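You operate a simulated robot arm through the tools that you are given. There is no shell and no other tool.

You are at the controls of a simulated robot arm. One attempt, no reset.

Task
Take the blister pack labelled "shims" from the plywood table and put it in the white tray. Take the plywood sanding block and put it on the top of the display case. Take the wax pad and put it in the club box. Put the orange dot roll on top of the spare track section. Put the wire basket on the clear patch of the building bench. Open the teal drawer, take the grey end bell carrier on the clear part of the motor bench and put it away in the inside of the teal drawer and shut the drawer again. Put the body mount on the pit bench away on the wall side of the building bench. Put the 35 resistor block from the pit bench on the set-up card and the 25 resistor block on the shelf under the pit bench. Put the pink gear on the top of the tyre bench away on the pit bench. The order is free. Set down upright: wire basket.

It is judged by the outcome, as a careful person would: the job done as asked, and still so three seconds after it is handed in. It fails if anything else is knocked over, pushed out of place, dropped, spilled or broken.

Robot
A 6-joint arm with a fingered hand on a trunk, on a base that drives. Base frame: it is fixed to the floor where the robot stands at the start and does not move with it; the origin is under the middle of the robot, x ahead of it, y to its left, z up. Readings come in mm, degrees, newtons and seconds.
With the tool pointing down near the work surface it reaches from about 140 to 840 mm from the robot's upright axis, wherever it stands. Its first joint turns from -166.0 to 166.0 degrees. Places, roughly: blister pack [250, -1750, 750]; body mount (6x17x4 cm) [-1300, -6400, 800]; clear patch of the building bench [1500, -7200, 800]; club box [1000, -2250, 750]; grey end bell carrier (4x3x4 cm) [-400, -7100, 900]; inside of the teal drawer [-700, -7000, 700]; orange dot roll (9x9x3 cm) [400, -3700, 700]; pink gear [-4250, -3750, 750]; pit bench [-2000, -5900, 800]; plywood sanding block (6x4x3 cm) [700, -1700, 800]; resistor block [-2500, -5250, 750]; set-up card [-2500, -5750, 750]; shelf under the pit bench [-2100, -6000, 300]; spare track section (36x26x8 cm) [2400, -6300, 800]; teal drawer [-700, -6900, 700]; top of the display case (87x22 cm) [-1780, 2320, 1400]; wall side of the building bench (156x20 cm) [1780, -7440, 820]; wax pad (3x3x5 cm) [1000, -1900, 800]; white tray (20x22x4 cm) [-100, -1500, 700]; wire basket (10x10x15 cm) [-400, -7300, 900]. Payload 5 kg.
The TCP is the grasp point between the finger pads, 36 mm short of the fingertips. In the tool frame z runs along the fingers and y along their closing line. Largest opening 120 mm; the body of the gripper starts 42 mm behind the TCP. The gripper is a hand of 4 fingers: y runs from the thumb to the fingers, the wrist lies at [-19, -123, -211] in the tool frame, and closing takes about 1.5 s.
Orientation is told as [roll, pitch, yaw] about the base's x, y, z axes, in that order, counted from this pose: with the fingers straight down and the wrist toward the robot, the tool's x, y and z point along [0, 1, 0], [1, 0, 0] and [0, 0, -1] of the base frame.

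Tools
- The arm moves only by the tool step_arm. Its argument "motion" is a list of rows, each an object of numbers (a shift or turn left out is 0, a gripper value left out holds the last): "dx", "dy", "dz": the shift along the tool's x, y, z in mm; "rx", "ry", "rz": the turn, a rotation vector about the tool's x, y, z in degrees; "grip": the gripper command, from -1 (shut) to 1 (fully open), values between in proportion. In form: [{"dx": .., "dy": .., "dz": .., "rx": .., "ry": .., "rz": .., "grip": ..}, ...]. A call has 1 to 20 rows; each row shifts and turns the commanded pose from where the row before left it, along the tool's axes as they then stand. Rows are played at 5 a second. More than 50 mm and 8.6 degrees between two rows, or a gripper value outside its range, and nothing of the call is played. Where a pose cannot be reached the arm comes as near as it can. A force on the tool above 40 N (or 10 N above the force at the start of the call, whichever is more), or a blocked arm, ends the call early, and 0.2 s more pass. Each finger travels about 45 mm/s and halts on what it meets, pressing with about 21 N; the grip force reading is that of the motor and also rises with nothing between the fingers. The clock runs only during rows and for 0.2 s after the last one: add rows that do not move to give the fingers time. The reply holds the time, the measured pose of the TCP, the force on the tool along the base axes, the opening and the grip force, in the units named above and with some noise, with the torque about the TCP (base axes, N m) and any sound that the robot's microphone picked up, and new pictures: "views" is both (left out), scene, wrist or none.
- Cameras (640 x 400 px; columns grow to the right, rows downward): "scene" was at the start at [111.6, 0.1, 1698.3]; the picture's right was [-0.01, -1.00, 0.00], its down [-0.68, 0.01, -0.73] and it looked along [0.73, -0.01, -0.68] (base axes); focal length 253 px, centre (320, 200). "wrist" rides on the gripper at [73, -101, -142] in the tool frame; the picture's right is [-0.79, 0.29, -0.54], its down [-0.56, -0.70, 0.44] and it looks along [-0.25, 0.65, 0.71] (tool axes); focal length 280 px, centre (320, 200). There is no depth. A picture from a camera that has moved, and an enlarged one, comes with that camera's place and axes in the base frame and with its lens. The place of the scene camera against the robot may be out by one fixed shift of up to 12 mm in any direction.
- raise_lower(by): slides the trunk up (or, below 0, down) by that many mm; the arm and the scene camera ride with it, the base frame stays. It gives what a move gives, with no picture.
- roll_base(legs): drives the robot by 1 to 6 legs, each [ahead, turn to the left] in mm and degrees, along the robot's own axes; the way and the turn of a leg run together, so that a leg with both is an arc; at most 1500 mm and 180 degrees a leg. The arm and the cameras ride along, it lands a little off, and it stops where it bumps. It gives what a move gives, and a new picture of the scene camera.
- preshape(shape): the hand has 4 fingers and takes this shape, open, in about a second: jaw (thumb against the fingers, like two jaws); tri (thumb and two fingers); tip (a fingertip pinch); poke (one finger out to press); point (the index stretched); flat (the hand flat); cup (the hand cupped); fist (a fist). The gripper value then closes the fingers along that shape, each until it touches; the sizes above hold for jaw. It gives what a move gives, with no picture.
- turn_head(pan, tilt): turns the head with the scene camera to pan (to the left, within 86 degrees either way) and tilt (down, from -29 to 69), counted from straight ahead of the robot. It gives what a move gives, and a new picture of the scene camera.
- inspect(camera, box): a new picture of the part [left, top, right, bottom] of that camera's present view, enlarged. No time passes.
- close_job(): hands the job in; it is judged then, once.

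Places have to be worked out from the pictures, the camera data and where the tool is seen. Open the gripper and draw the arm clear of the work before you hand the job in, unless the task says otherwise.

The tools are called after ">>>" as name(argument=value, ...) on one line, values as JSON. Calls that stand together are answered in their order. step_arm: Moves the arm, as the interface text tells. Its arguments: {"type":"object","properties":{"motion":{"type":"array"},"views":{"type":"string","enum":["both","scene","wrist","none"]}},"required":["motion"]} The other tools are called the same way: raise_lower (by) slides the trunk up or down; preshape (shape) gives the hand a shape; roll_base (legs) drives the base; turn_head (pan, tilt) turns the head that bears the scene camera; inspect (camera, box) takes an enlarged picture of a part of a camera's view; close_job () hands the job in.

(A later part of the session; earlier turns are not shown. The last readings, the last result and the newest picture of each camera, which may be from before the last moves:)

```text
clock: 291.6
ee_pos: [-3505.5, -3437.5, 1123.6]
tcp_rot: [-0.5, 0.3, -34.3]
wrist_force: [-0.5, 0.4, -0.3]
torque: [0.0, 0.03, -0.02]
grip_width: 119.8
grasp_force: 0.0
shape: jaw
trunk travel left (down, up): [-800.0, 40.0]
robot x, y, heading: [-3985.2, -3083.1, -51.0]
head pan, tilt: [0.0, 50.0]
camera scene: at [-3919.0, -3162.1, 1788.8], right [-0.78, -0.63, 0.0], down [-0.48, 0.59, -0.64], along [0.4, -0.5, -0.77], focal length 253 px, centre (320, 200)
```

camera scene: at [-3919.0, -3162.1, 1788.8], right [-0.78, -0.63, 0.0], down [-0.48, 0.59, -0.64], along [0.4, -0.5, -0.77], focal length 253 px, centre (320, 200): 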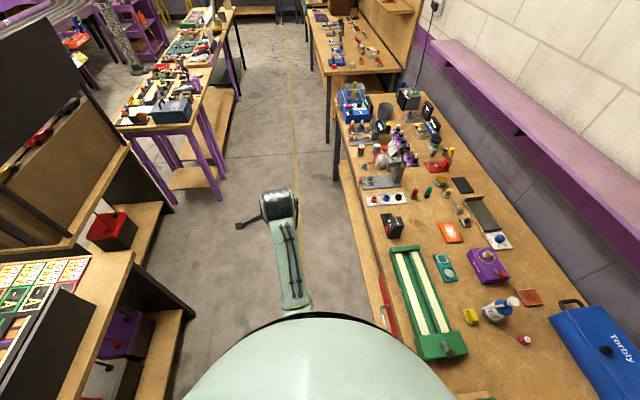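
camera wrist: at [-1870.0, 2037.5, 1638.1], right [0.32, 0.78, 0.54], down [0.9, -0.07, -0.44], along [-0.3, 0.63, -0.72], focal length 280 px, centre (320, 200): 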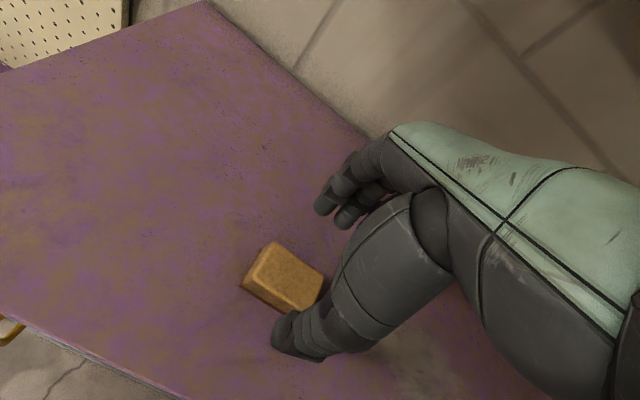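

Still rubbing the leg; the base is a bit larger than I thought (about 320 mm). I back away from it first, then swing out.

>>> roll_base(legs=[[-220, 0], [0, 35], [350, 0]])

```text
clock: 297.4
ee_pos: [-3191.9, -3024.3, 1122.7]
tcp_rot: [-0.4, 0.4, 0.8]
wrist_force: [0.8, 0.1, 0.0]
torque: [0.02, 0.0, 0.04]
grip_width: 119.9
grasp_force: 0.0
shape: jaw
trunk travel left (down, up): [-800.0, 40.0]
robot x, y, heading: [-3788.9, -3006.1, -16.1]
head pan, tilt: [0.0, 50.0]
camera scene: at [-3688.5, -3034.9, 1788.8], right [-0.28, -0.96, 0.0], down [-0.74, 0.21, -0.64], along [0.62, -0.18, -0.77], focal length 253 px, centre (320, 200)
```

scene: 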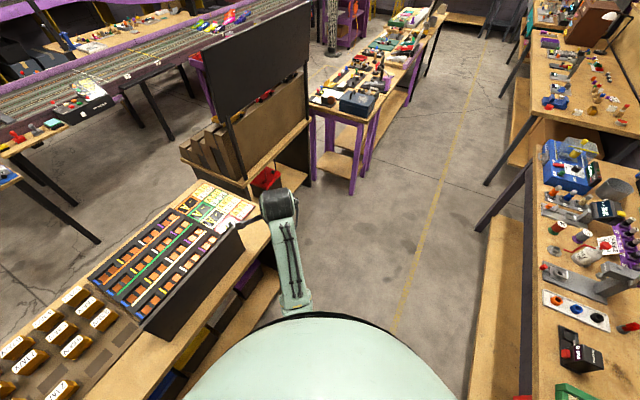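

Free now. I go to the stand opposite the gear, about 400 mm from the bench front.

>>> roll_base(legs=[[0, -59], [292, 0], [0, -60]])

>>> turn_head(pan=0, tilt=42)

```text
clock: 305.7
ee_pos: [-4025.6, -3792.7, 1122.9]
tcp_rot: [-0.4, 0.4, -118.7]
wrist_force: [-0.7, -0.8, 0.4]
torque: [0.01, 0.03, -0.03]
grip_width: 119.9
grasp_force: 0.1
shape: jaw
trunk travel left (down, up): [-800.0, 40.0]
robot x, y, heading: [-3719.6, -3283.1, -135.4]
head pan, tilt: [0.0, 50.0]
camera scene: at [-3794.7, -3355.0, 1788.7], right [-0.7, 0.71, 0.0], down [0.55, 0.54, -0.64], along [-0.46, -0.45, -0.77], focal length 253 px, centre (320, 200)
```

scene: 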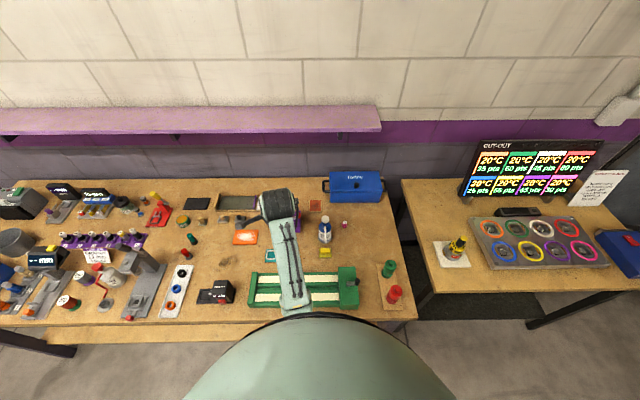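

```text
clock: 306.4
ee_pos: [-4025.5, -3793.3, 1123.0]
tcp_rot: [-0.4, 0.4, -118.8]
wrist_force: [-0.1, 0.5, 0.3]
torque: [-0.01, -0.01, -0.01]
grip_width: 119.8
grasp_force: 0.0
shape: jaw
trunk travel left (down, up): [-800.0, 40.0]
robot x, y, heading: [-3717.2, -3276.3, -135.5]
head pan, tilt: [0.0, 42.0]
camera scene: at [-3799.5, -3359.5, 1799.9], right [-0.7, 0.71, 0.0], down [0.48, 0.47, -0.74], along [-0.53, -0.52, -0.67], focal length 253 px, centre (320, 200)
```

scene: 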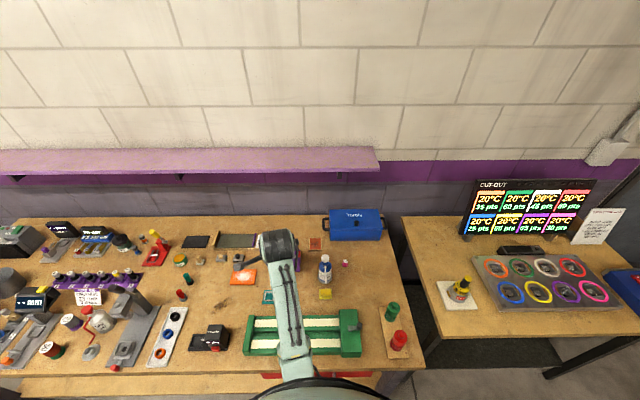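

I zoom on the pink gear.

>>> inspect(camera="scene", box=[290, 220, 400, 290])

```text
5.71 times, centred on (345, 255) of scene
camera zoom: at [-3799.5, -3359.5, 1799.9], right [-0.7, 0.71, 0.0], down [0.48, 0.47, -0.74], along [-0.53, -0.52, -0.67], focal length 1445 px, centre (177, -114)
```

zoom: 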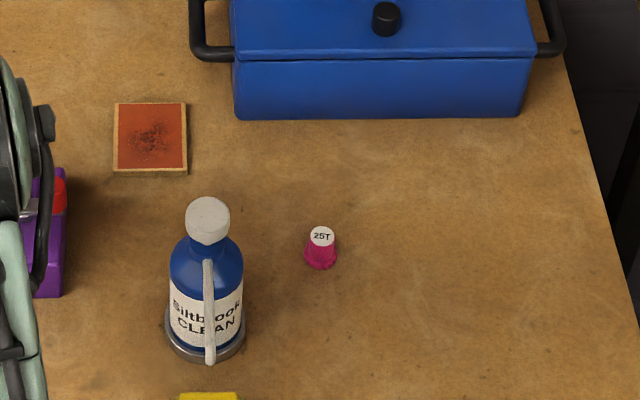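

The gear is near (-4322, -3720), bench top about z 848, with the bottle 110 mm toward +x. I turn the hand to yaw -100° so the bottle stays beside it, and move over the gear.

>>> step_arm(motion=[{"rz": -6.3, "grip": 0.5}, {"rz": -6.3, "grip": 0.2}, {"rz": -6.2}, {"dx": -43.5, "dy": -2.9}, {"dx": -43.5, "dy": -2.9}, {"dx": -43.5, "dy": -2.9}, {"dx": -43.5, "dy": -2.9}, {"dx": -43.5, "dy": -2.9}, {"dx": -43.5, "dy": -2.9}, {"dx": -43.5, "dy": -2.9}, {"dz": 45}, {"dz": 45}, {"dz": 40}, {}], views="both")

```text
clock: 309.4
ee_pos: [-4321.4, -3717.9, 994.8]
tcp_rot: [-0.2, 0.5, -100.0]
wrist_force: [-0.1, 0.6, -1.1]
torque: [-0.01, 0.04, 0.01]
grip_width: 72.3
grasp_force: 0.0
shape: jaw
trunk travel left (down, up): [-800.0, 40.0]
robot x, y, heading: [-3719.5, -3282.4, -135.2]
head pan, tilt: [0.0, 42.0]
camera scene: at [-3798.6, -3359.7, 1800.0], right [-0.7, 0.71, 0.0], down [0.48, 0.47, -0.74], along [-0.53, -0.52, -0.67], focal length 253 px, centre (320, 200)
camera wrist: at [-4232.4, -3632.8, 1138.3], right [-0.83, -0.15, 0.54], down [-0.43, 0.79, -0.43], along [-0.36, -0.59, -0.72], focal length 280 px, centre (320, 200)
```

scene: 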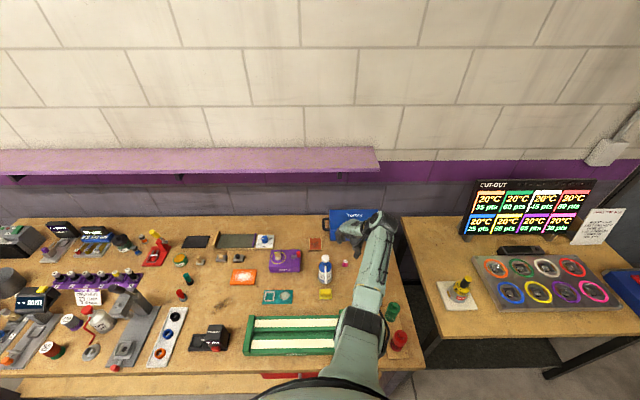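
wrist: 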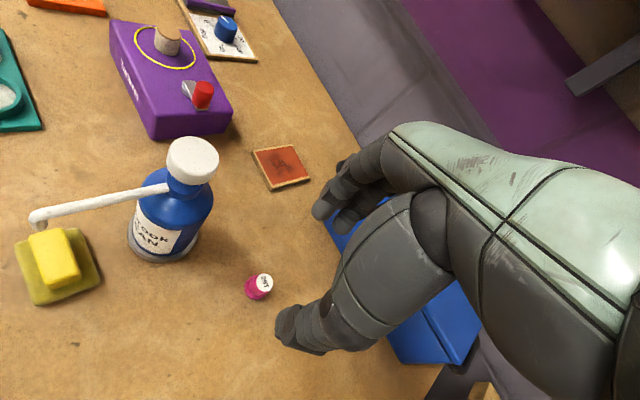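

The gear is right below. I descend and check.

>>> step_arm(motion=[{"dz": 30, "dy": 3}, {"dz": 30}, {"dz": 30}, {}], views="wrist")

```text
clock: 310.4
ee_pos: [-4323.6, -3721.4, 904.0]
tcp_rot: [-0.3, 0.4, -99.9]
wrist_force: [0.4, 0.1, 0.2]
torque: [-0.01, -0.01, 0.01]
grip_width: 72.3
grasp_force: 0.0
shape: jaw
trunk travel left (down, up): [-800.0, 40.0]
robot x, y, heading: [-3717.0, -3278.9, -135.4]
head pan, tilt: [0.0, 42.0]
camera wrist: at [-4234.2, -3636.2, 1047.8], right [-0.83, -0.15, 0.54], down [-0.43, 0.79, -0.43], along [-0.36, -0.59, -0.72], focal length 280 px, centre (320, 200)
```

wrist: 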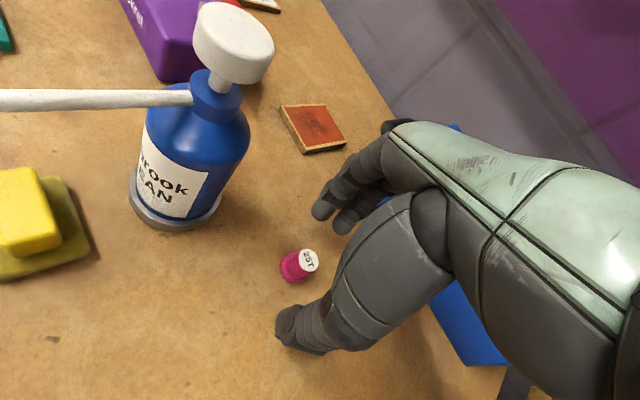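

Still centred. I go down stepwise till the tips nearly touch the bench.

>>> step_arm(motion=[{"dz": 6}, {"dz": 6}, {}], views="none")

>>> step_arm(motion=[{"dz": 4}, {}], views="wrist")

```text
clock: 311.2
ee_pos: [-4323.3, -3721.0, 892.9]
tcp_rot: [-0.3, 0.4, -99.9]
wrist_force: [-0.2, -0.7, -1.0]
torque: [-0.02, 0.02, 0.04]
grip_width: 72.3
grasp_force: 0.1
shape: jaw
trunk travel left (down, up): [-800.0, 40.0]
robot x, y, heading: [-3718.1, -3277.1, -135.4]
head pan, tilt: [0.0, 42.0]
```

```text
clock: 311.8
ee_pos: [-4323.6, -3720.3, 888.8]
tcp_rot: [-0.4, 0.4, -99.9]
wrist_force: [0.6, 0.4, -1.1]
torque: [0.02, 0.02, -0.04]
grip_width: 72.1
grasp_force: 0.2
shape: jaw
trunk travel left (down, up): [-800.0, 40.0]
robot x, y, heading: [-3718.2, -3280.6, -135.4]
head pan, tilt: [0.0, 42.0]
camera wrist: at [-4234.2, -3635.7, 1031.4], right [-0.83, -0.15, 0.54], down [-0.43, 0.79, -0.43], along [-0.36, -0.59, -0.72], focal length 280 px, centre (320, 200)
```

wrist: 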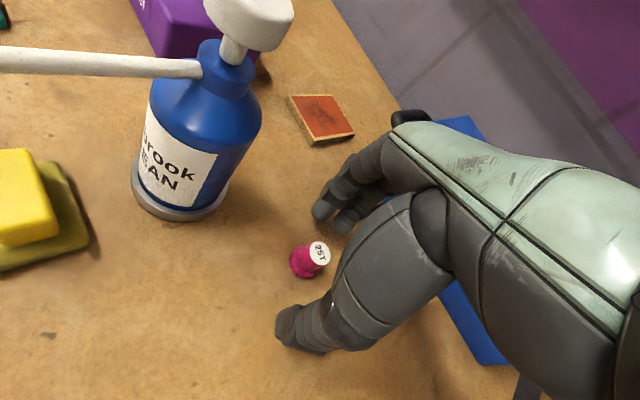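

>>> step_arm(motion=[{"dz": 4}, {}], views="none")

>>> step_arm(motion=[{"dz": 4}, {}], views="none")

>>> step_arm(motion=[{"dz": 4}, {}], views="wrist")

```text
clock: 312.4
ee_pos: [-4324.2, -3721.2, 884.7]
tcp_rot: [-0.3, 0.6, -99.9]
wrist_force: [0.7, 0.9, 0.5]
torque: [0.0, -0.03, -0.01]
grip_width: 72.5
grasp_force: 0.1
shape: jaw
trunk travel left (down, up): [-800.0, 40.0]
robot x, y, heading: [-3717.4, -3277.6, -135.5]
head pan, tilt: [0.0, 42.0]
```

```text
clock: 313.0
ee_pos: [-4322.5, -3721.4, 880.8]
tcp_rot: [-0.3, 0.6, -100.0]
wrist_force: [-0.9, -0.1, -0.7]
torque: [0.01, 0.01, 0.01]
grip_width: 72.3
grasp_force: 0.0
shape: jaw
trunk travel left (down, up): [-800.0, 40.0]
robot x, y, heading: [-3717.5, -3280.2, -135.5]
head pan, tilt: [0.0, 42.0]
```

```text
clock: 313.6
ee_pos: [-4322.6, -3720.2, 878.6]
tcp_rot: [-0.4, 0.4, -100.0]
wrist_force: [1.2, -0.6, 7.0]
torque: [-0.31, -0.03, 0.07]
grip_width: 72.3
grasp_force: 0.2
shape: jaw
trunk travel left (down, up): [-800.0, 40.0]
robot x, y, heading: [-3720.0, -3279.1, -135.4]
head pan, tilt: [0.0, 42.0]
camera wrist: at [-4234.0, -3635.2, 1020.5], right [-0.83, -0.15, 0.54], down [-0.43, 0.79, -0.43], along [-0.36, -0.59, -0.72], focal length 280 px, centre (320, 200)
```

wrist: 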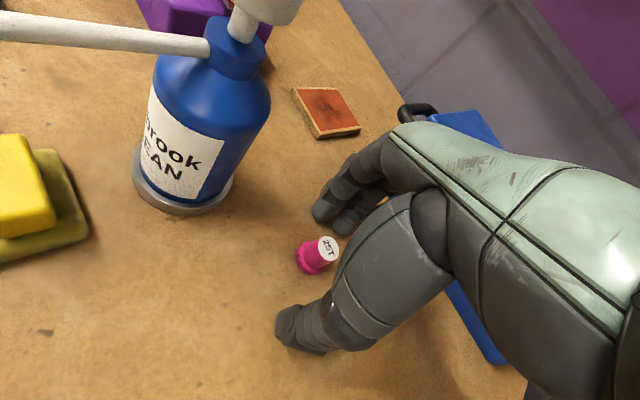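

Bench contact at z 843. I raise 4 mm and close on the gear.

>>> step_arm(motion=[{"dz": -5}, {"grip": -0.2}, {"grip": -0.5}, {"grip": -0.8}, {"grip": -1}, {}, {}, {}, {}, {}], views="wrist")

```text
clock: 315.8
ee_pos: [-4323.2, -3721.0, 881.9]
tcp_rot: [-0.2, 0.5, -99.9]
wrist_force: [0.2, -0.2, 2.9]
torque: [0.03, 0.03, 0.03]
grip_width: 10.6
grasp_force: 20.6
shape: jaw
trunk travel left (down, up): [-800.0, 40.0]
robot x, y, heading: [-3717.8, -3281.5, -135.6]
head pan, tilt: [0.0, 42.0]
camera wrist: at [-4234.3, -3635.2, 1025.2], right [-0.83, -0.15, 0.54], down [-0.43, 0.79, -0.43], along [-0.36, -0.59, -0.72], focal length 280 px, centre (320, 200)
```

wrist: 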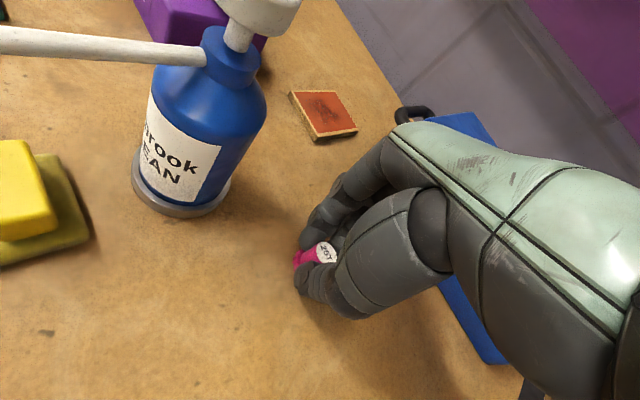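

Held. I lift clear and bring the hand in front for travel.

>>> step_arm(motion=[{"dz": -20}, {"dz": -40}, {"dz": -40}, {"dz": -40}, {"dz": -40}, {"dz": -30}, {"dx": 40, "rz": 6}, {"dx": 40, "rz": 6}, {"dx": 40, "rz": 6}, {"dx": 35, "dy": -15, "rz": 6}, {"dx": 30, "dy": -25, "rz": 6}, {"dy": -30, "rz": 5}, {"dy": -30}, {"dy": -30}, {}], views="both")

```text
clock: 319.0
ee_pos: [-4069.5, -3690.2, 1091.4]
tcp_rot: [-0.5, 0.3, -134.8]
wrist_force: [0.4, 0.0, -0.2]
torque: [0.01, -0.04, 0.0]
grip_width: 10.4
grasp_force: 21.2
shape: jaw
trunk travel left (down, up): [-800.0, 40.0]
robot x, y, heading: [-3718.3, -3279.6, -135.5]
head pan, tilt: [0.0, 42.0]
camera scene: at [-3800.6, -3360.2, 1799.9], right [-0.7, 0.71, 0.0], down [0.48, 0.47, -0.74], along [-0.53, -0.52, -0.67], focal length 253 px, centre (320, 200)
camera wrist: at [-3947.3, -3671.1, 1233.5], right [-0.76, 0.35, 0.55], down [0.1, 0.9, -0.43], along [-0.64, -0.28, -0.72], focal length 280 px, centre (320, 200)
```

scene: 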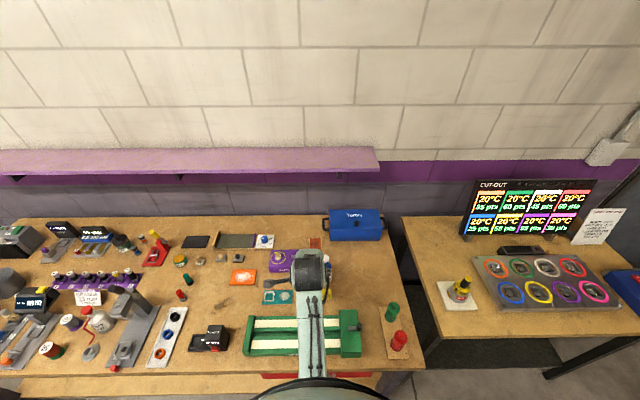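
wrist: 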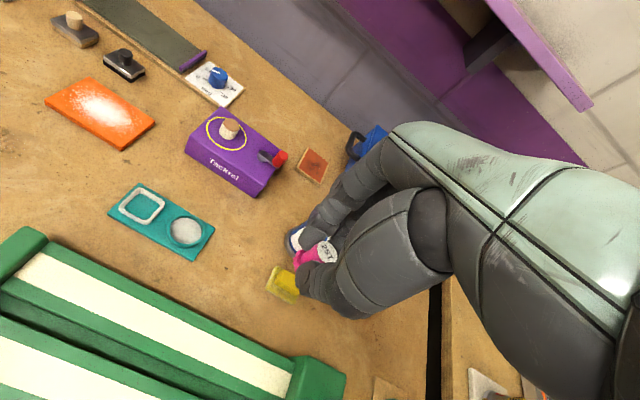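

The gear is in hand. I back to mid-aisle, turn along it and drive toward the pit bench.

>>> roll_base(legs=[[-150, 0], [0, 90.5], [1400, 0]])

>>> turn_head(pan=-35, tilt=30)

```text
clock: 332.3
ee_pos: [-2204.2, -4512.7, 1091.5]
tcp_rot: [-0.5, 0.3, -44.3]
wrist_force: [0.0, 0.2, 0.2]
torque: [0.01, -0.01, 0.02]
grip_width: 10.7
grasp_force: 21.5
shape: jaw
trunk travel left (down, up): [-800.0, 40.0]
robot x, y, heading: [-2617.3, -4161.0, -45.0]
head pan, tilt: [0.0, 42.0]
camera scene: at [-2536.1, -4243.0, 1800.0], right [-0.71, -0.71, 0.0], down [-0.47, 0.47, -0.74], along [0.53, -0.53, -0.67], focal length 253 px, centre (320, 200)
```

scene: 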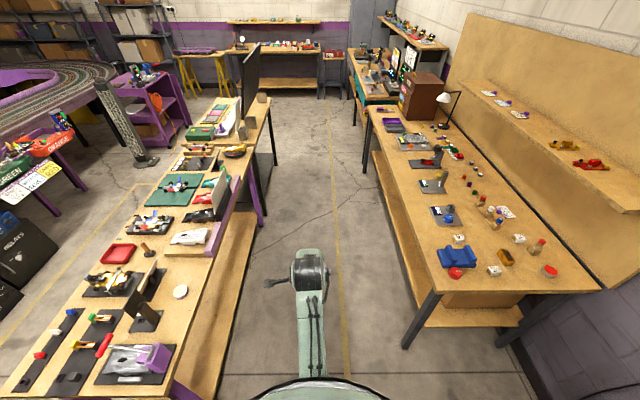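

```text
clock: 333.3
ee_pos: [-2204.8, -4513.3, 1092.0]
tcp_rot: [-0.5, 0.3, -44.4]
wrist_force: [0.1, -0.4, -1.0]
torque: [0.0, 0.0, -0.05]
grip_width: 10.7
grasp_force: 20.5
shape: jaw
trunk travel left (down, up): [-800.0, 40.0]
robot x, y, heading: [-2616.8, -4164.9, -45.0]
head pan, tilt: [-35.0, 30.0]
camera scene: at [-2579.3, -4273.0, 1818.2], right [-0.98, -0.18, 0.0], down [-0.09, 0.49, -0.87], along [0.15, -0.85, -0.5], focal length 253 px, centre (320, 200)
```

scene: 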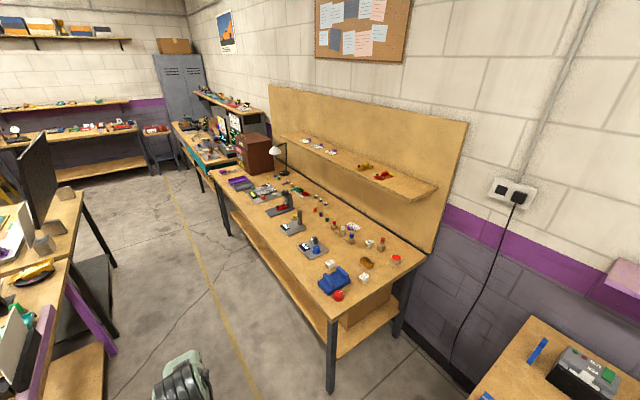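

This is the pit bench with a back board. I zoom to read its things.

>>> inspect(camera="scene", box=[290, 200, 430, 310])

>>> inspect(camera="scene", box=[205, 130, 345, 260])

```text
3.64 times, centred on (360, 255) of scene
camera zoom: at [-2579.3, -4273.0, 1818.2], right [-0.98, -0.18, 0.0], down [-0.09, 0.49, -0.87], along [0.15, -0.85, -0.5], focal length 920 px, centre (174, 0)
```

zoom: 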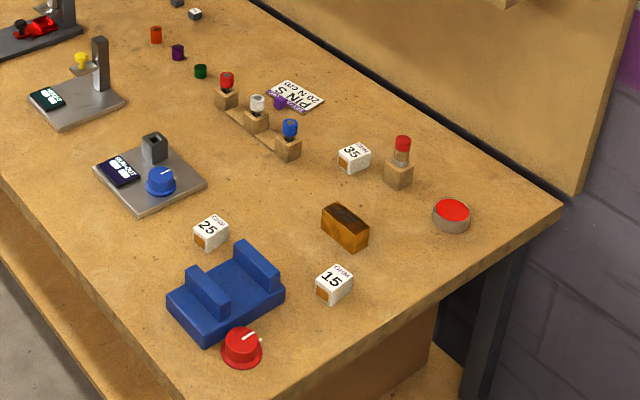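

```text
3.08 times, centred on (275, 195) of scene
camera zoom: at [-2579.3, -4273.0, 1818.2], right [-0.98, -0.18, 0.0], down [-0.09, 0.49, -0.87], along [0.15, -0.85, -0.5], focal length 778 px, centre (458, 215)
```

zoom: 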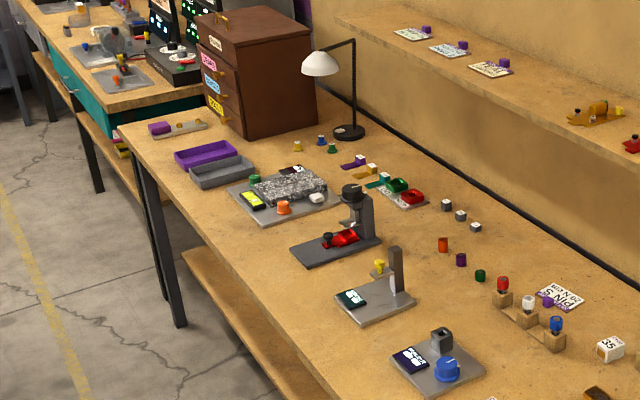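

The 25 block, the 35 block and the card ("PIN 5 / 20 N cm") are near the right end. I drive to face them.

>>> roll_base(legs=[[0, -9.2], [979, 0], [0, -80.8]])

>>> turn_head(pan=0, tilt=42)

>>> inspect(camera="scene", box=[220, 170, 420, 300])

```text
clock: 343.6
ee_pos: [-2379.0, -5376.4, 1091.1]
tcp_rot: [-0.5, 0.2, -132.9]
wrist_force: [0.2, -1.2, -0.4]
torque: [0.02, 0.02, 0.0]
grip_width: 10.5
grasp_force: 21.3
shape: jaw
trunk travel left (down, up): [-800.0, 40.0]
robot x, y, heading: [-2042.0, -4957.3, -133.6]
head pan, tilt: [-35.0, 30.0]
camera scene: at [-2152.7, -4995.4, 1818.3], right [-0.2, 0.98, 0.0], down [0.49, 0.1, -0.87], along [-0.85, -0.17, -0.5], focal length 253 px, centre (320, 200)
```

scene: 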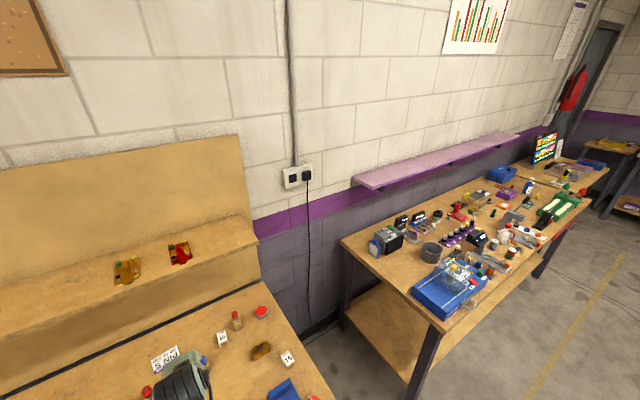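

```text
clock: 344.6
ee_pos: [-2380.1, -5376.1, 1091.6]
tcp_rot: [-0.6, 0.2, -132.9]
wrist_force: [-0.2, -0.3, 0.6]
torque: [-0.02, 0.02, -0.01]
grip_width: 10.4
grasp_force: 21.5
shape: jaw
trunk travel left (down, up): [-800.0, 40.0]
robot x, y, heading: [-2038.1, -4955.5, -133.4]
head pan, tilt: [0.0, 42.0]
camera scene: at [-2121.6, -5037.9, 1800.0], right [-0.73, 0.69, 0.0], down [0.46, 0.49, -0.74], along [-0.51, -0.54, -0.67], focal length 253 px, centre (320, 200)
```

scene: 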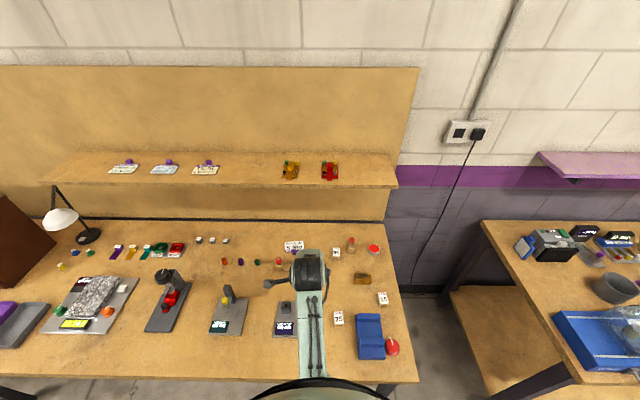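

```text
3.08 times, centred on (320, 235) of scene
camera zoom: at [-2121.6, -5037.9, 1800.0], right [-0.73, 0.69, 0.0], down [0.46, 0.49, -0.74], along [-0.51, -0.54, -0.67], focal length 778 px, centre (320, 92)
```

zoom: 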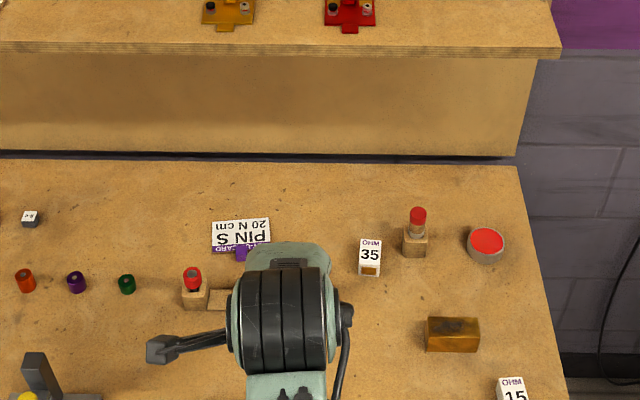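

The set-up card lies at the back, the 35 block beside it. I first set the pink gear on a clear spot near (-2559, -5392).

>>> step_arm(motion=[{"dx": -30.2, "dy": 33.5}, {"dx": -30.2, "dy": 33.5}, {"dx": -30.2, "dy": 33.5}, {"dx": -30.2, "dy": 33.5}, {"dz": 40}, {"dz": 40}, {"dz": 40}, {"dz": 30}, {}], views="both")

```text
clock: 346.6
ee_pos: [-2561.9, -5389.2, 941.2]
tcp_rot: [-0.5, 0.3, -132.9]
wrist_force: [0.9, -0.5, 0.7]
torque: [0.0, 0.01, -0.02]
grip_width: 10.5
grasp_force: 20.9
shape: jaw
trunk travel left (down, up): [-800.0, 40.0]
robot x, y, heading: [-2039.8, -4958.6, -133.5]
head pan, tilt: [0.0, 42.0]
camera scene: at [-2121.8, -5037.9, 1800.0], right [-0.73, 0.69, 0.0], down [0.46, 0.49, -0.74], along [-0.51, -0.54, -0.67], focal length 253 px, centre (320, 200)
camera wrist: at [-2439.5, -5366.1, 1083.5], right [-0.77, 0.32, 0.55], down [0.07, 0.9, -0.43], along [-0.63, -0.3, -0.72], focal length 280 px, centre (320, 200)
```

scene: 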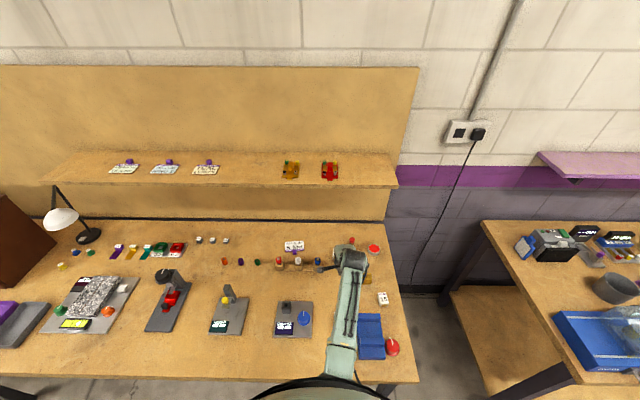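
wrist: 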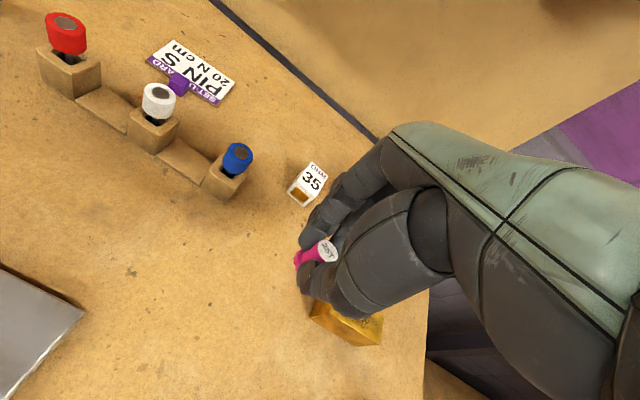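

The spot is clear enough; I shift 25 mm left and lower the gear to the bench.

>>> step_arm(motion=[{"dx": 25}, {"dz": 20}, {"dz": 20}, {"dz": 8}, {}], views="none")

>>> step_arm(motion=[{"dz": 4}, {}], views="none")

>>> step_arm(motion=[{"dz": 4}, {}], views="wrist")

```text
clock: 347.8
ee_pos: [-2541.5, -5407.0, 893.3]
tcp_rot: [-0.4, 0.3, -132.9]
wrist_force: [0.4, -0.5, -0.2]
torque: [0.0, 0.02, 0.02]
grip_width: 10.6
grasp_force: 21.0
shape: jaw
trunk travel left (down, up): [-800.0, 40.0]
robot x, y, heading: [-2042.7, -4954.2, -133.7]
head pan, tilt: [0.0, 42.0]
```

```text
clock: 348.4
ee_pos: [-2542.9, -5406.5, 889.7]
tcp_rot: [-0.4, 0.3, -132.9]
wrist_force: [-0.4, 0.3, -0.3]
torque: [0.02, -0.02, -0.01]
grip_width: 10.7
grasp_force: 21.5
shape: jaw
trunk travel left (down, up): [-800.0, 40.0]
robot x, y, heading: [-2043.0, -4954.2, -133.4]
head pan, tilt: [0.0, 42.0]
```

```text
clock: 349.0
ee_pos: [-2542.7, -5407.5, 885.5]
tcp_rot: [-0.5, 0.3, -133.0]
wrist_force: [0.5, 0.1, -0.1]
torque: [-0.01, -0.02, -0.02]
grip_width: 10.5
grasp_force: 21.2
shape: jaw
trunk travel left (down, up): [-800.0, 40.0]
robot x, y, heading: [-2039.2, -4955.3, -133.7]
head pan, tilt: [0.0, 42.0]
camera wrist: at [-2420.6, -5384.4, 1027.7], right [-0.77, 0.32, 0.55], down [0.07, 0.9, -0.43], along [-0.63, -0.3, -0.72], focal length 280 px, centre (320, 200)
```

wrist: 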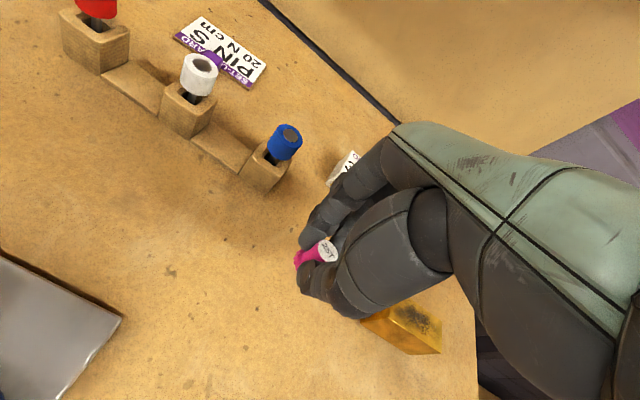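

>>> step_arm(motion=[{"dz": 3}, {}], views="none")

>>> step_arm(motion=[{"dz": 3}, {}], views="none")

>>> step_arm(motion=[{"dz": 3}, {}], views="none")

```text
clock: 349.6
ee_pos: [-2541.7, -5407.8, 880.9]
tcp_rot: [-0.5, 0.3, -132.9]
wrist_force: [-0.6, 0.1, 0.2]
torque: [-0.02, -0.03, 0.01]
grip_width: 10.4
grasp_force: 20.8
shape: jaw
trunk travel left (down, up): [-800.0, 40.0]
robot x, y, heading: [-2042.6, -4957.0, -133.4]
head pan, tilt: [0.0, 42.0]
```

```text
clock: 350.2
ee_pos: [-2541.7, -5407.2, 879.7]
tcp_rot: [-0.5, 0.4, -132.9]
wrist_force: [0.0, -1.0, -0.2]
torque: [0.02, -0.01, -0.02]
grip_width: 10.5
grasp_force: 20.8
shape: jaw
trunk travel left (down, up): [-800.0, 40.0]
robot x, y, heading: [-2042.6, -4954.8, -133.4]
head pan, tilt: [0.0, 42.0]
```

```text
clock: 350.8
ee_pos: [-2541.7, -5405.4, 877.9]
tcp_rot: [-0.5, 0.4, -132.8]
wrist_force: [-0.3, 0.7, 0.6]
torque: [0.01, 0.04, 0.0]
grip_width: 10.6
grasp_force: 21.1
shape: jaw
trunk travel left (down, up): [-800.0, 40.0]
robot x, y, heading: [-2042.2, -4956.9, -133.3]
head pan, tilt: [0.0, 42.0]
```

>>> step_arm(motion=[{"dz": 3}, {"dz": 2}, {}], views="none")

>>> step_arm(motion=[{"dz": 3}, {}], views="none")

>>> step_arm(motion=[{"dz": 3}, {}], views="wrist")

```text
clock: 351.6
ee_pos: [-2542.8, -5407.9, 872.2]
tcp_rot: [-0.5, 0.3, -132.9]
wrist_force: [-0.4, 0.1, -1.4]
torque: [-0.01, 0.02, 0.01]
grip_width: 10.5
grasp_force: 21.5
shape: jaw
trunk travel left (down, up): [-800.0, 40.0]
robot x, y, heading: [-2042.5, -4956.3, -133.5]
head pan, tilt: [0.0, 42.0]
```

```text
clock: 352.2
ee_pos: [-2541.7, -5407.2, 868.4]
tcp_rot: [-0.6, 0.4, -132.9]
wrist_force: [-0.6, 0.7, 0.0]
torque: [-0.02, 0.03, 0.02]
grip_width: 10.6
grasp_force: 21.5
shape: jaw
trunk travel left (down, up): [-800.0, 40.0]
robot x, y, heading: [-2041.3, -4955.4, -133.4]
head pan, tilt: [0.0, 42.0]
```

```text
clock: 352.8
ee_pos: [-2541.1, -5407.6, 865.2]
tcp_rot: [-0.4, 0.2, -132.9]
wrist_force: [0.3, -0.1, -0.4]
torque: [0.01, -0.02, -0.01]
grip_width: 10.7
grasp_force: 21.0
shape: jaw
trunk travel left (down, up): [-800.0, 40.0]
robot x, y, heading: [-2045.2, -4958.5, -133.3]
head pan, tilt: [0.0, 42.0]
camera wrist: at [-2420.2, -5384.8, 1007.6], right [-0.77, 0.32, 0.55], down [0.07, 0.9, -0.43], along [-0.63, -0.3, -0.72], focal length 280 px, centre (320, 200)
```

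wrist: 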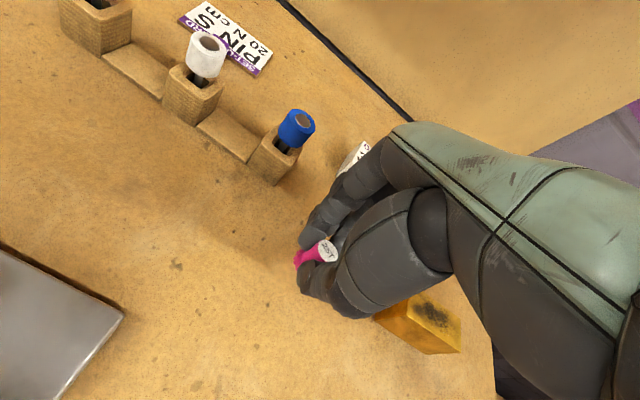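

The bench is lower than I assumed; I continue down a bit faster, still stepwise.

>>> step_arm(motion=[{"dz": 4}, {"dz": 4}, {}], views="none")

>>> step_arm(motion=[{"dz": 4}, {"dz": 4}, {}], views="none")

>>> step_arm(motion=[{"dz": 4}, {"dz": 4}, {}], views="wrist")

```text
clock: 353.6
ee_pos: [-2542.9, -5406.7, 858.1]
tcp_rot: [-0.6, 0.3, -132.9]
wrist_force: [0.5, 0.2, -0.3]
torque: [-0.03, -0.02, 0.0]
grip_width: 10.6
grasp_force: 21.2
shape: jaw
trunk travel left (down, up): [-800.0, 40.0]
robot x, y, heading: [-2042.7, -4954.7, -133.4]
head pan, tilt: [0.0, 42.0]
```

```text
clock: 354.4
ee_pos: [-2541.5, -5407.7, 849.7]
tcp_rot: [-0.4, 0.3, -132.9]
wrist_force: [-0.3, -0.3, -0.6]
torque: [-0.01, -0.01, -0.01]
grip_width: 10.7
grasp_force: 21.1
shape: jaw
trunk travel left (down, up): [-800.0, 40.0]
robot x, y, heading: [-2041.2, -4956.6, -133.4]
head pan, tilt: [0.0, 42.0]
```

```text
clock: 355.2
ee_pos: [-2543.6, -5408.1, 842.4]
tcp_rot: [-0.5, 0.2, -132.9]
wrist_force: [0.6, -0.3, 4.4]
torque: [-0.04, 0.03, -0.02]
grip_width: 10.6
grasp_force: 20.8
shape: jaw
trunk travel left (down, up): [-800.0, 40.0]
robot x, y, heading: [-2043.4, -4955.7, -133.4]
head pan, tilt: [0.0, 42.0]
camera wrist: at [-2420.3, -5384.9, 984.7], right [-0.77, 0.32, 0.55], down [0.06, 0.9, -0.43], along [-0.63, -0.3, -0.71], focal length 280 px, centre (320, 200)
```

wrist: 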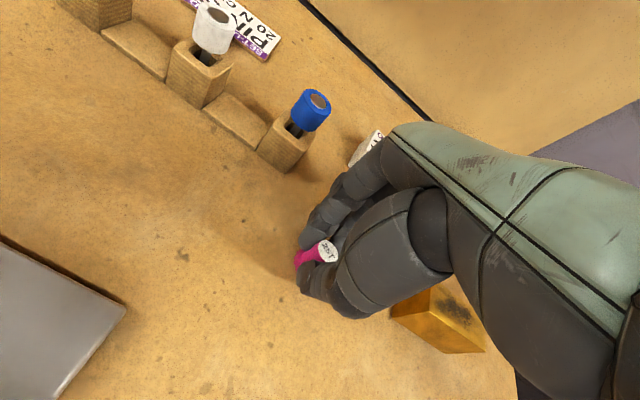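

Contact: the pit bench top is at z about 803. I open and lift.

>>> step_arm(motion=[{"grip": -0.7}, {"grip": -0.4}, {"grip": -0.2}, {}, {}, {"dz": -20}, {"dz": -30}, {"dz": -40}, {"dz": -40}, {}], views="wrist")

```text
clock: 357.4
ee_pos: [-2543.1, -5409.4, 971.5]
tcp_rot: [-0.5, 0.3, -132.9]
wrist_force: [0.0, -0.8, 0.3]
torque: [0.01, -0.01, 0.02]
grip_width: 47.8
grasp_force: 0.1
shape: jaw
trunk travel left (down, up): [-800.0, 40.0]
robot x, y, heading: [-2040.2, -4954.6, -133.5]
head pan, tilt: [0.0, 42.0]
camera wrist: at [-2421.1, -5386.1, 1114.2], right [-0.77, 0.32, 0.55], down [0.07, 0.9, -0.43], along [-0.63, -0.3, -0.72], focal length 280 px, centre (320, 200)
```

wrist: 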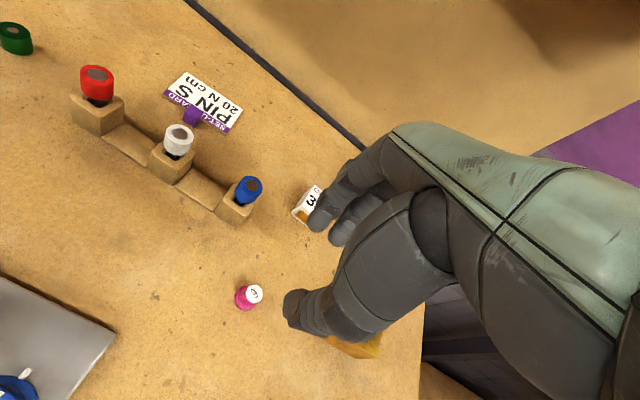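

The gear stands on the pit bench. For the 35 block and the card I want to stand a bit further left and closer, so I retract the hand and shift the base.

>>> step_arm(motion=[{"dz": -40}, {"dz": -40}, {"dz": -40, "grip": 0.33}, {"dy": -45}, {"dy": -45}, {"dy": -45}, {}], views="none")

>>> roll_base(legs=[[0, 68.5], [150, 0], [0, -70]])

>>> raise_lower(by=-130)

>>> turn_head(pan=0, tilt=42)

>>> inspect(camera="scene", box=[280, 190, 440, 300])

```text
clock: 359.0
ee_pos: [-2447.9, -5311.2, 1090.8]
tcp_rot: [-0.6, 0.3, -132.9]
wrist_force: [-0.8, 0.9, -0.5]
torque: [0.02, -0.02, 0.01]
grip_width: 79.8
grasp_force: 0.0
shape: jaw
trunk travel left (down, up): [-800.0, 40.0]
robot x, y, heading: [-2044.2, -4952.9, -133.2]
head pan, tilt: [0.0, 42.0]
```

```text
clock: 367.6
ee_pos: [-2381.4, -5447.9, 1090.6]
tcp_rot: [-0.4, 0.3, -132.7]
wrist_force: [0.2, -0.3, -0.8]
torque: [-0.01, 0.0, 0.0]
grip_width: 79.5
grasp_force: 0.1
shape: jaw
trunk travel left (down, up): [-800.0, 40.0]
robot x, y, heading: [-1973.2, -5089.1, -133.4]
head pan, tilt: [0.0, 42.0]
camera scene: at [-2056.2, -5171.9, 1800.0], right [-0.73, 0.68, 0.0], down [0.46, 0.49, -0.74], along [-0.51, -0.54, -0.67], focal length 253 px, centre (320, 200)
```

scene: 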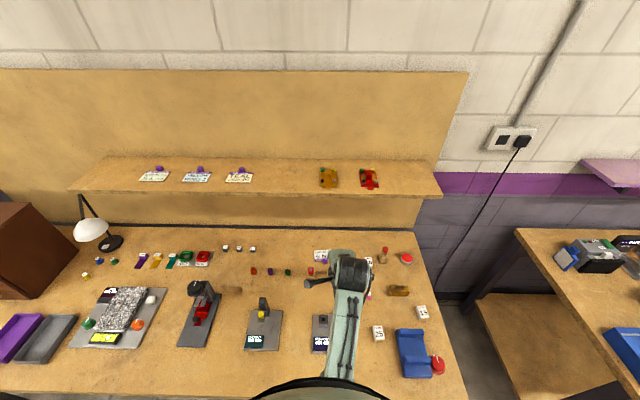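

```text
clock: 369.2
ee_pos: [-2382.9, -5448.6, 961.2]
tcp_rot: [-0.5, 0.3, -132.8]
wrist_force: [-0.3, 0.6, 0.1]
torque: [-0.01, 0.02, 0.0]
grip_width: 79.4
grasp_force: 0.0
shape: jaw
trunk travel left (down, up): [-670.0, 170.0]
robot x, y, heading: [-1977.1, -5092.3, -133.2]
head pan, tilt: [0.0, 42.0]
```

```text
clock: 369.8
ee_pos: [-2383.3, -5447.3, 961.5]
tcp_rot: [-0.6, 0.4, -132.7]
wrist_force: [-0.9, -0.1, -0.1]
torque: [0.03, 0.02, -0.01]
grip_width: 79.1
grasp_force: 0.1
shape: jaw
trunk travel left (down, up): [-670.0, 170.0]
robot x, y, heading: [-1980.3, -5093.3, -133.6]
head pan, tilt: [0.0, 42.0]
camera scene: at [-2056.2, -5171.9, 1670.0], right [-0.73, 0.68, 0.0], down [0.46, 0.49, -0.74], along [-0.51, -0.54, -0.67], focal length 253 px, centre (320, 200)
```

scene: 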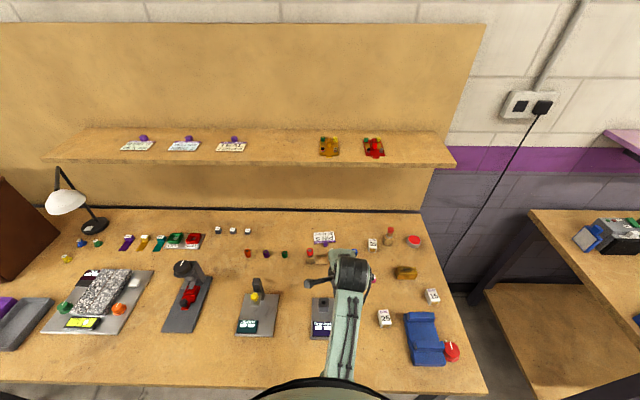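

```text
3.64 times, centred on (360, 245) of scene
camera zoom: at [-2056.2, -5171.9, 1670.0], right [-0.73, 0.68, 0.0], down [0.46, 0.49, -0.74], along [-0.51, -0.54, -0.67], focal length 920 px, centre (174, 36)
```

zoom: 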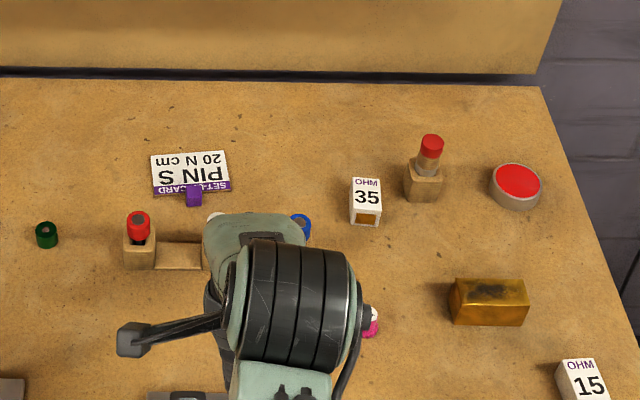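

From here the 35 block is at about (-2660, -5498) and the card at (-2560, -5679). I move over the 35 block with yaw -145°.

>>> step_arm(motion=[{"rz": 6.2}, {"rz": 6.1}, {"dx": -19.5, "dy": 42.7}, {"dx": -19.5, "dy": 42.7}, {"dx": -19.5, "dy": 42.7}, {"dx": -19.5, "dy": 42.7}, {"dx": -19.5, "dy": 42.7}, {"dx": -19.5, "dy": 42.7}, {"dz": 30}, {"dz": 20}, {}], views="wrist")

```text
clock: 372.2
ee_pos: [-2660.6, -5495.5, 911.8]
tcp_rot: [-0.7, 0.2, -145.0]
wrist_force: [0.6, -0.5, -0.6]
torque: [-0.01, -0.02, 0.0]
grip_width: 79.5
grasp_force: 0.0
shape: jaw
trunk travel left (down, up): [-670.0, 170.0]
robot x, y, heading: [-1976.6, -5089.6, -133.1]
head pan, tilt: [0.0, 42.0]
camera wrist: at [-2536.0, -5500.2, 1054.0], right [-0.69, 0.48, 0.55], down [0.25, 0.86, -0.43], along [-0.68, -0.16, -0.71], focal length 280 px, centre (320, 200)
```

wrist: 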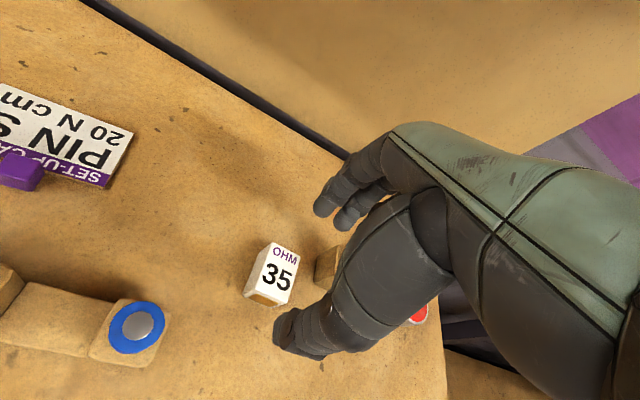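

The block's edges are in line with the hand. I shift a few mm and descend.

>>> step_arm(motion=[{"dx": 6, "dy": 3, "dz": 20}, {"dz": 20}, {"dz": 22}, {}], views="wrist")

```text
clock: 373.2
ee_pos: [-2659.8, -5502.9, 848.7]
tcp_rot: [-0.6, 0.2, -145.0]
wrist_force: [-0.4, 1.0, -0.3]
torque: [0.01, 0.0, 0.01]
grip_width: 79.5
grasp_force: 0.0
shape: jaw
trunk travel left (down, up): [-670.0, 170.0]
robot x, y, heading: [-1974.1, -5092.0, -133.2]
head pan, tilt: [0.0, 42.0]
camera wrist: at [-2535.3, -5507.0, 990.8], right [-0.69, 0.48, 0.55], down [0.25, 0.86, -0.43], along [-0.68, -0.16, -0.71], focal length 280 px, centre (320, 200)
```

wrist: 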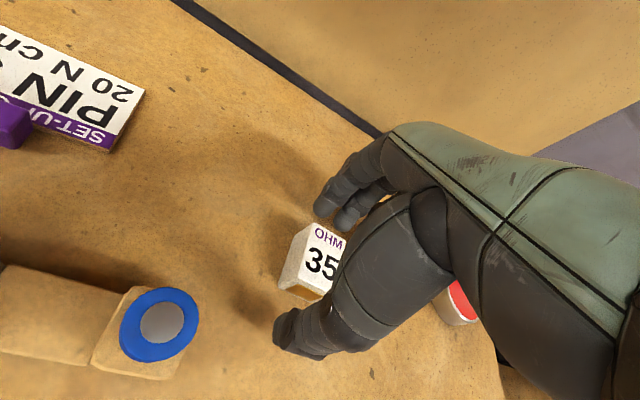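

>>> step_arm(motion=[{"grip": 0}, {"grip": -0.4}, {"grip": -0.8}, {"grip": -1}, {}, {}, {}, {"dz": -20}, {"dz": -20}, {}], views="wrist")

```text
clock: 375.4
ee_pos: [-2659.2, -5506.2, 886.4]
tcp_rot: [-0.6, 0.2, -145.0]
wrist_force: [0.4, 0.7, 0.1]
torque: [0.02, 0.05, 0.0]
grip_width: 41.5
grasp_force: 21.5
shape: jaw
trunk travel left (down, up): [-670.0, 170.0]
robot x, y, heading: [-1974.9, -5089.3, -133.2]
head pan, tilt: [0.0, 42.0]
camera wrist: at [-2534.7, -5508.1, 1029.6], right [-0.69, 0.48, 0.55], down [0.25, 0.86, -0.43], along [-0.68, -0.16, -0.71], focal length 280 px, centre (320, 200)
```

wrist: 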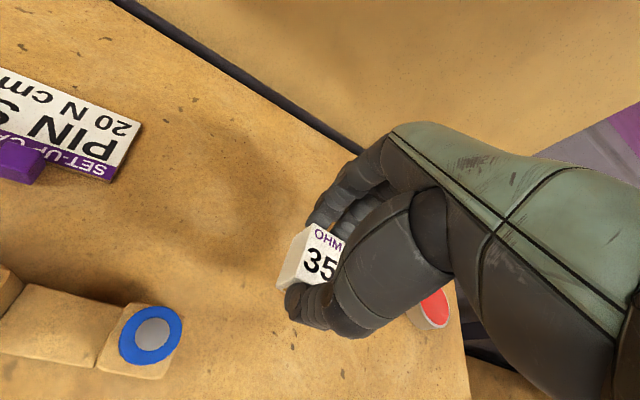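

Held. I turn the hand to the card's line (yaw -127°) and carry the block over the card, staying below the wall shelf.

>>> step_arm(motion=[{"dz": -20}, {"rz": -6}, {"rz": -6}, {"rz": -6}, {"dx": 37.7, "dy": 16.2}, {"dx": 37.7, "dy": 16.2}, {"dx": 37.7, "dy": 16.2}, {"dx": 37.7, "dy": 16.2}, {"dx": 37.7, "dy": 16.2}, {}], views="both")

```text
clock: 377.6
ee_pos: [-2557.2, -5681.4, 909.4]
tcp_rot: [-0.4, 0.5, -127.0]
wrist_force: [-0.6, -0.4, -0.3]
torque: [0.01, -0.05, 0.01]
grip_width: 41.1
grasp_force: 20.8
shape: jaw
trunk travel left (down, up): [-670.0, 170.0]
robot x, y, heading: [-1981.4, -5092.0, -133.2]
head pan, tilt: [0.0, 42.0]
camera scene: at [-2056.9, -5171.0, 1670.0], right [-0.73, 0.68, 0.0], down [0.46, 0.49, -0.74], along [-0.51, -0.54, -0.67], focal length 253 px, centre (320, 200)
camera wrist: at [-2438.4, -5646.7, 1052.0], right [-0.8, 0.24, 0.55], down [-0.03, 0.9, -0.43], along [-0.6, -0.36, -0.72], focal length 280 px, centre (320, 200)
```

scene: 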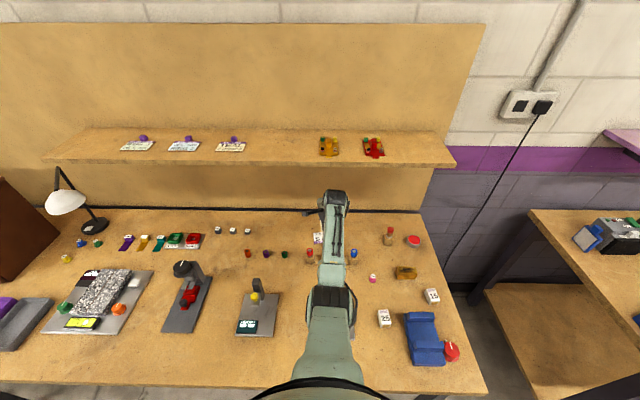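
wrist: 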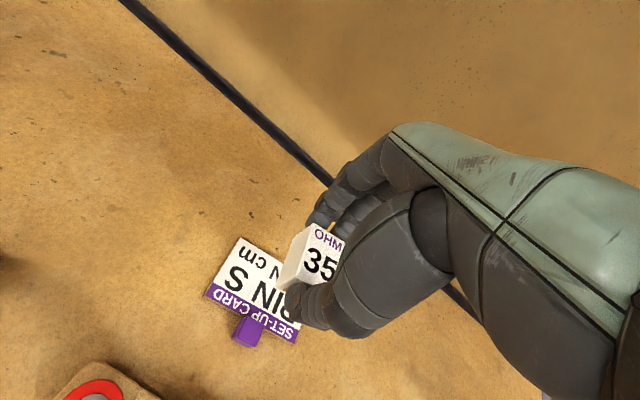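

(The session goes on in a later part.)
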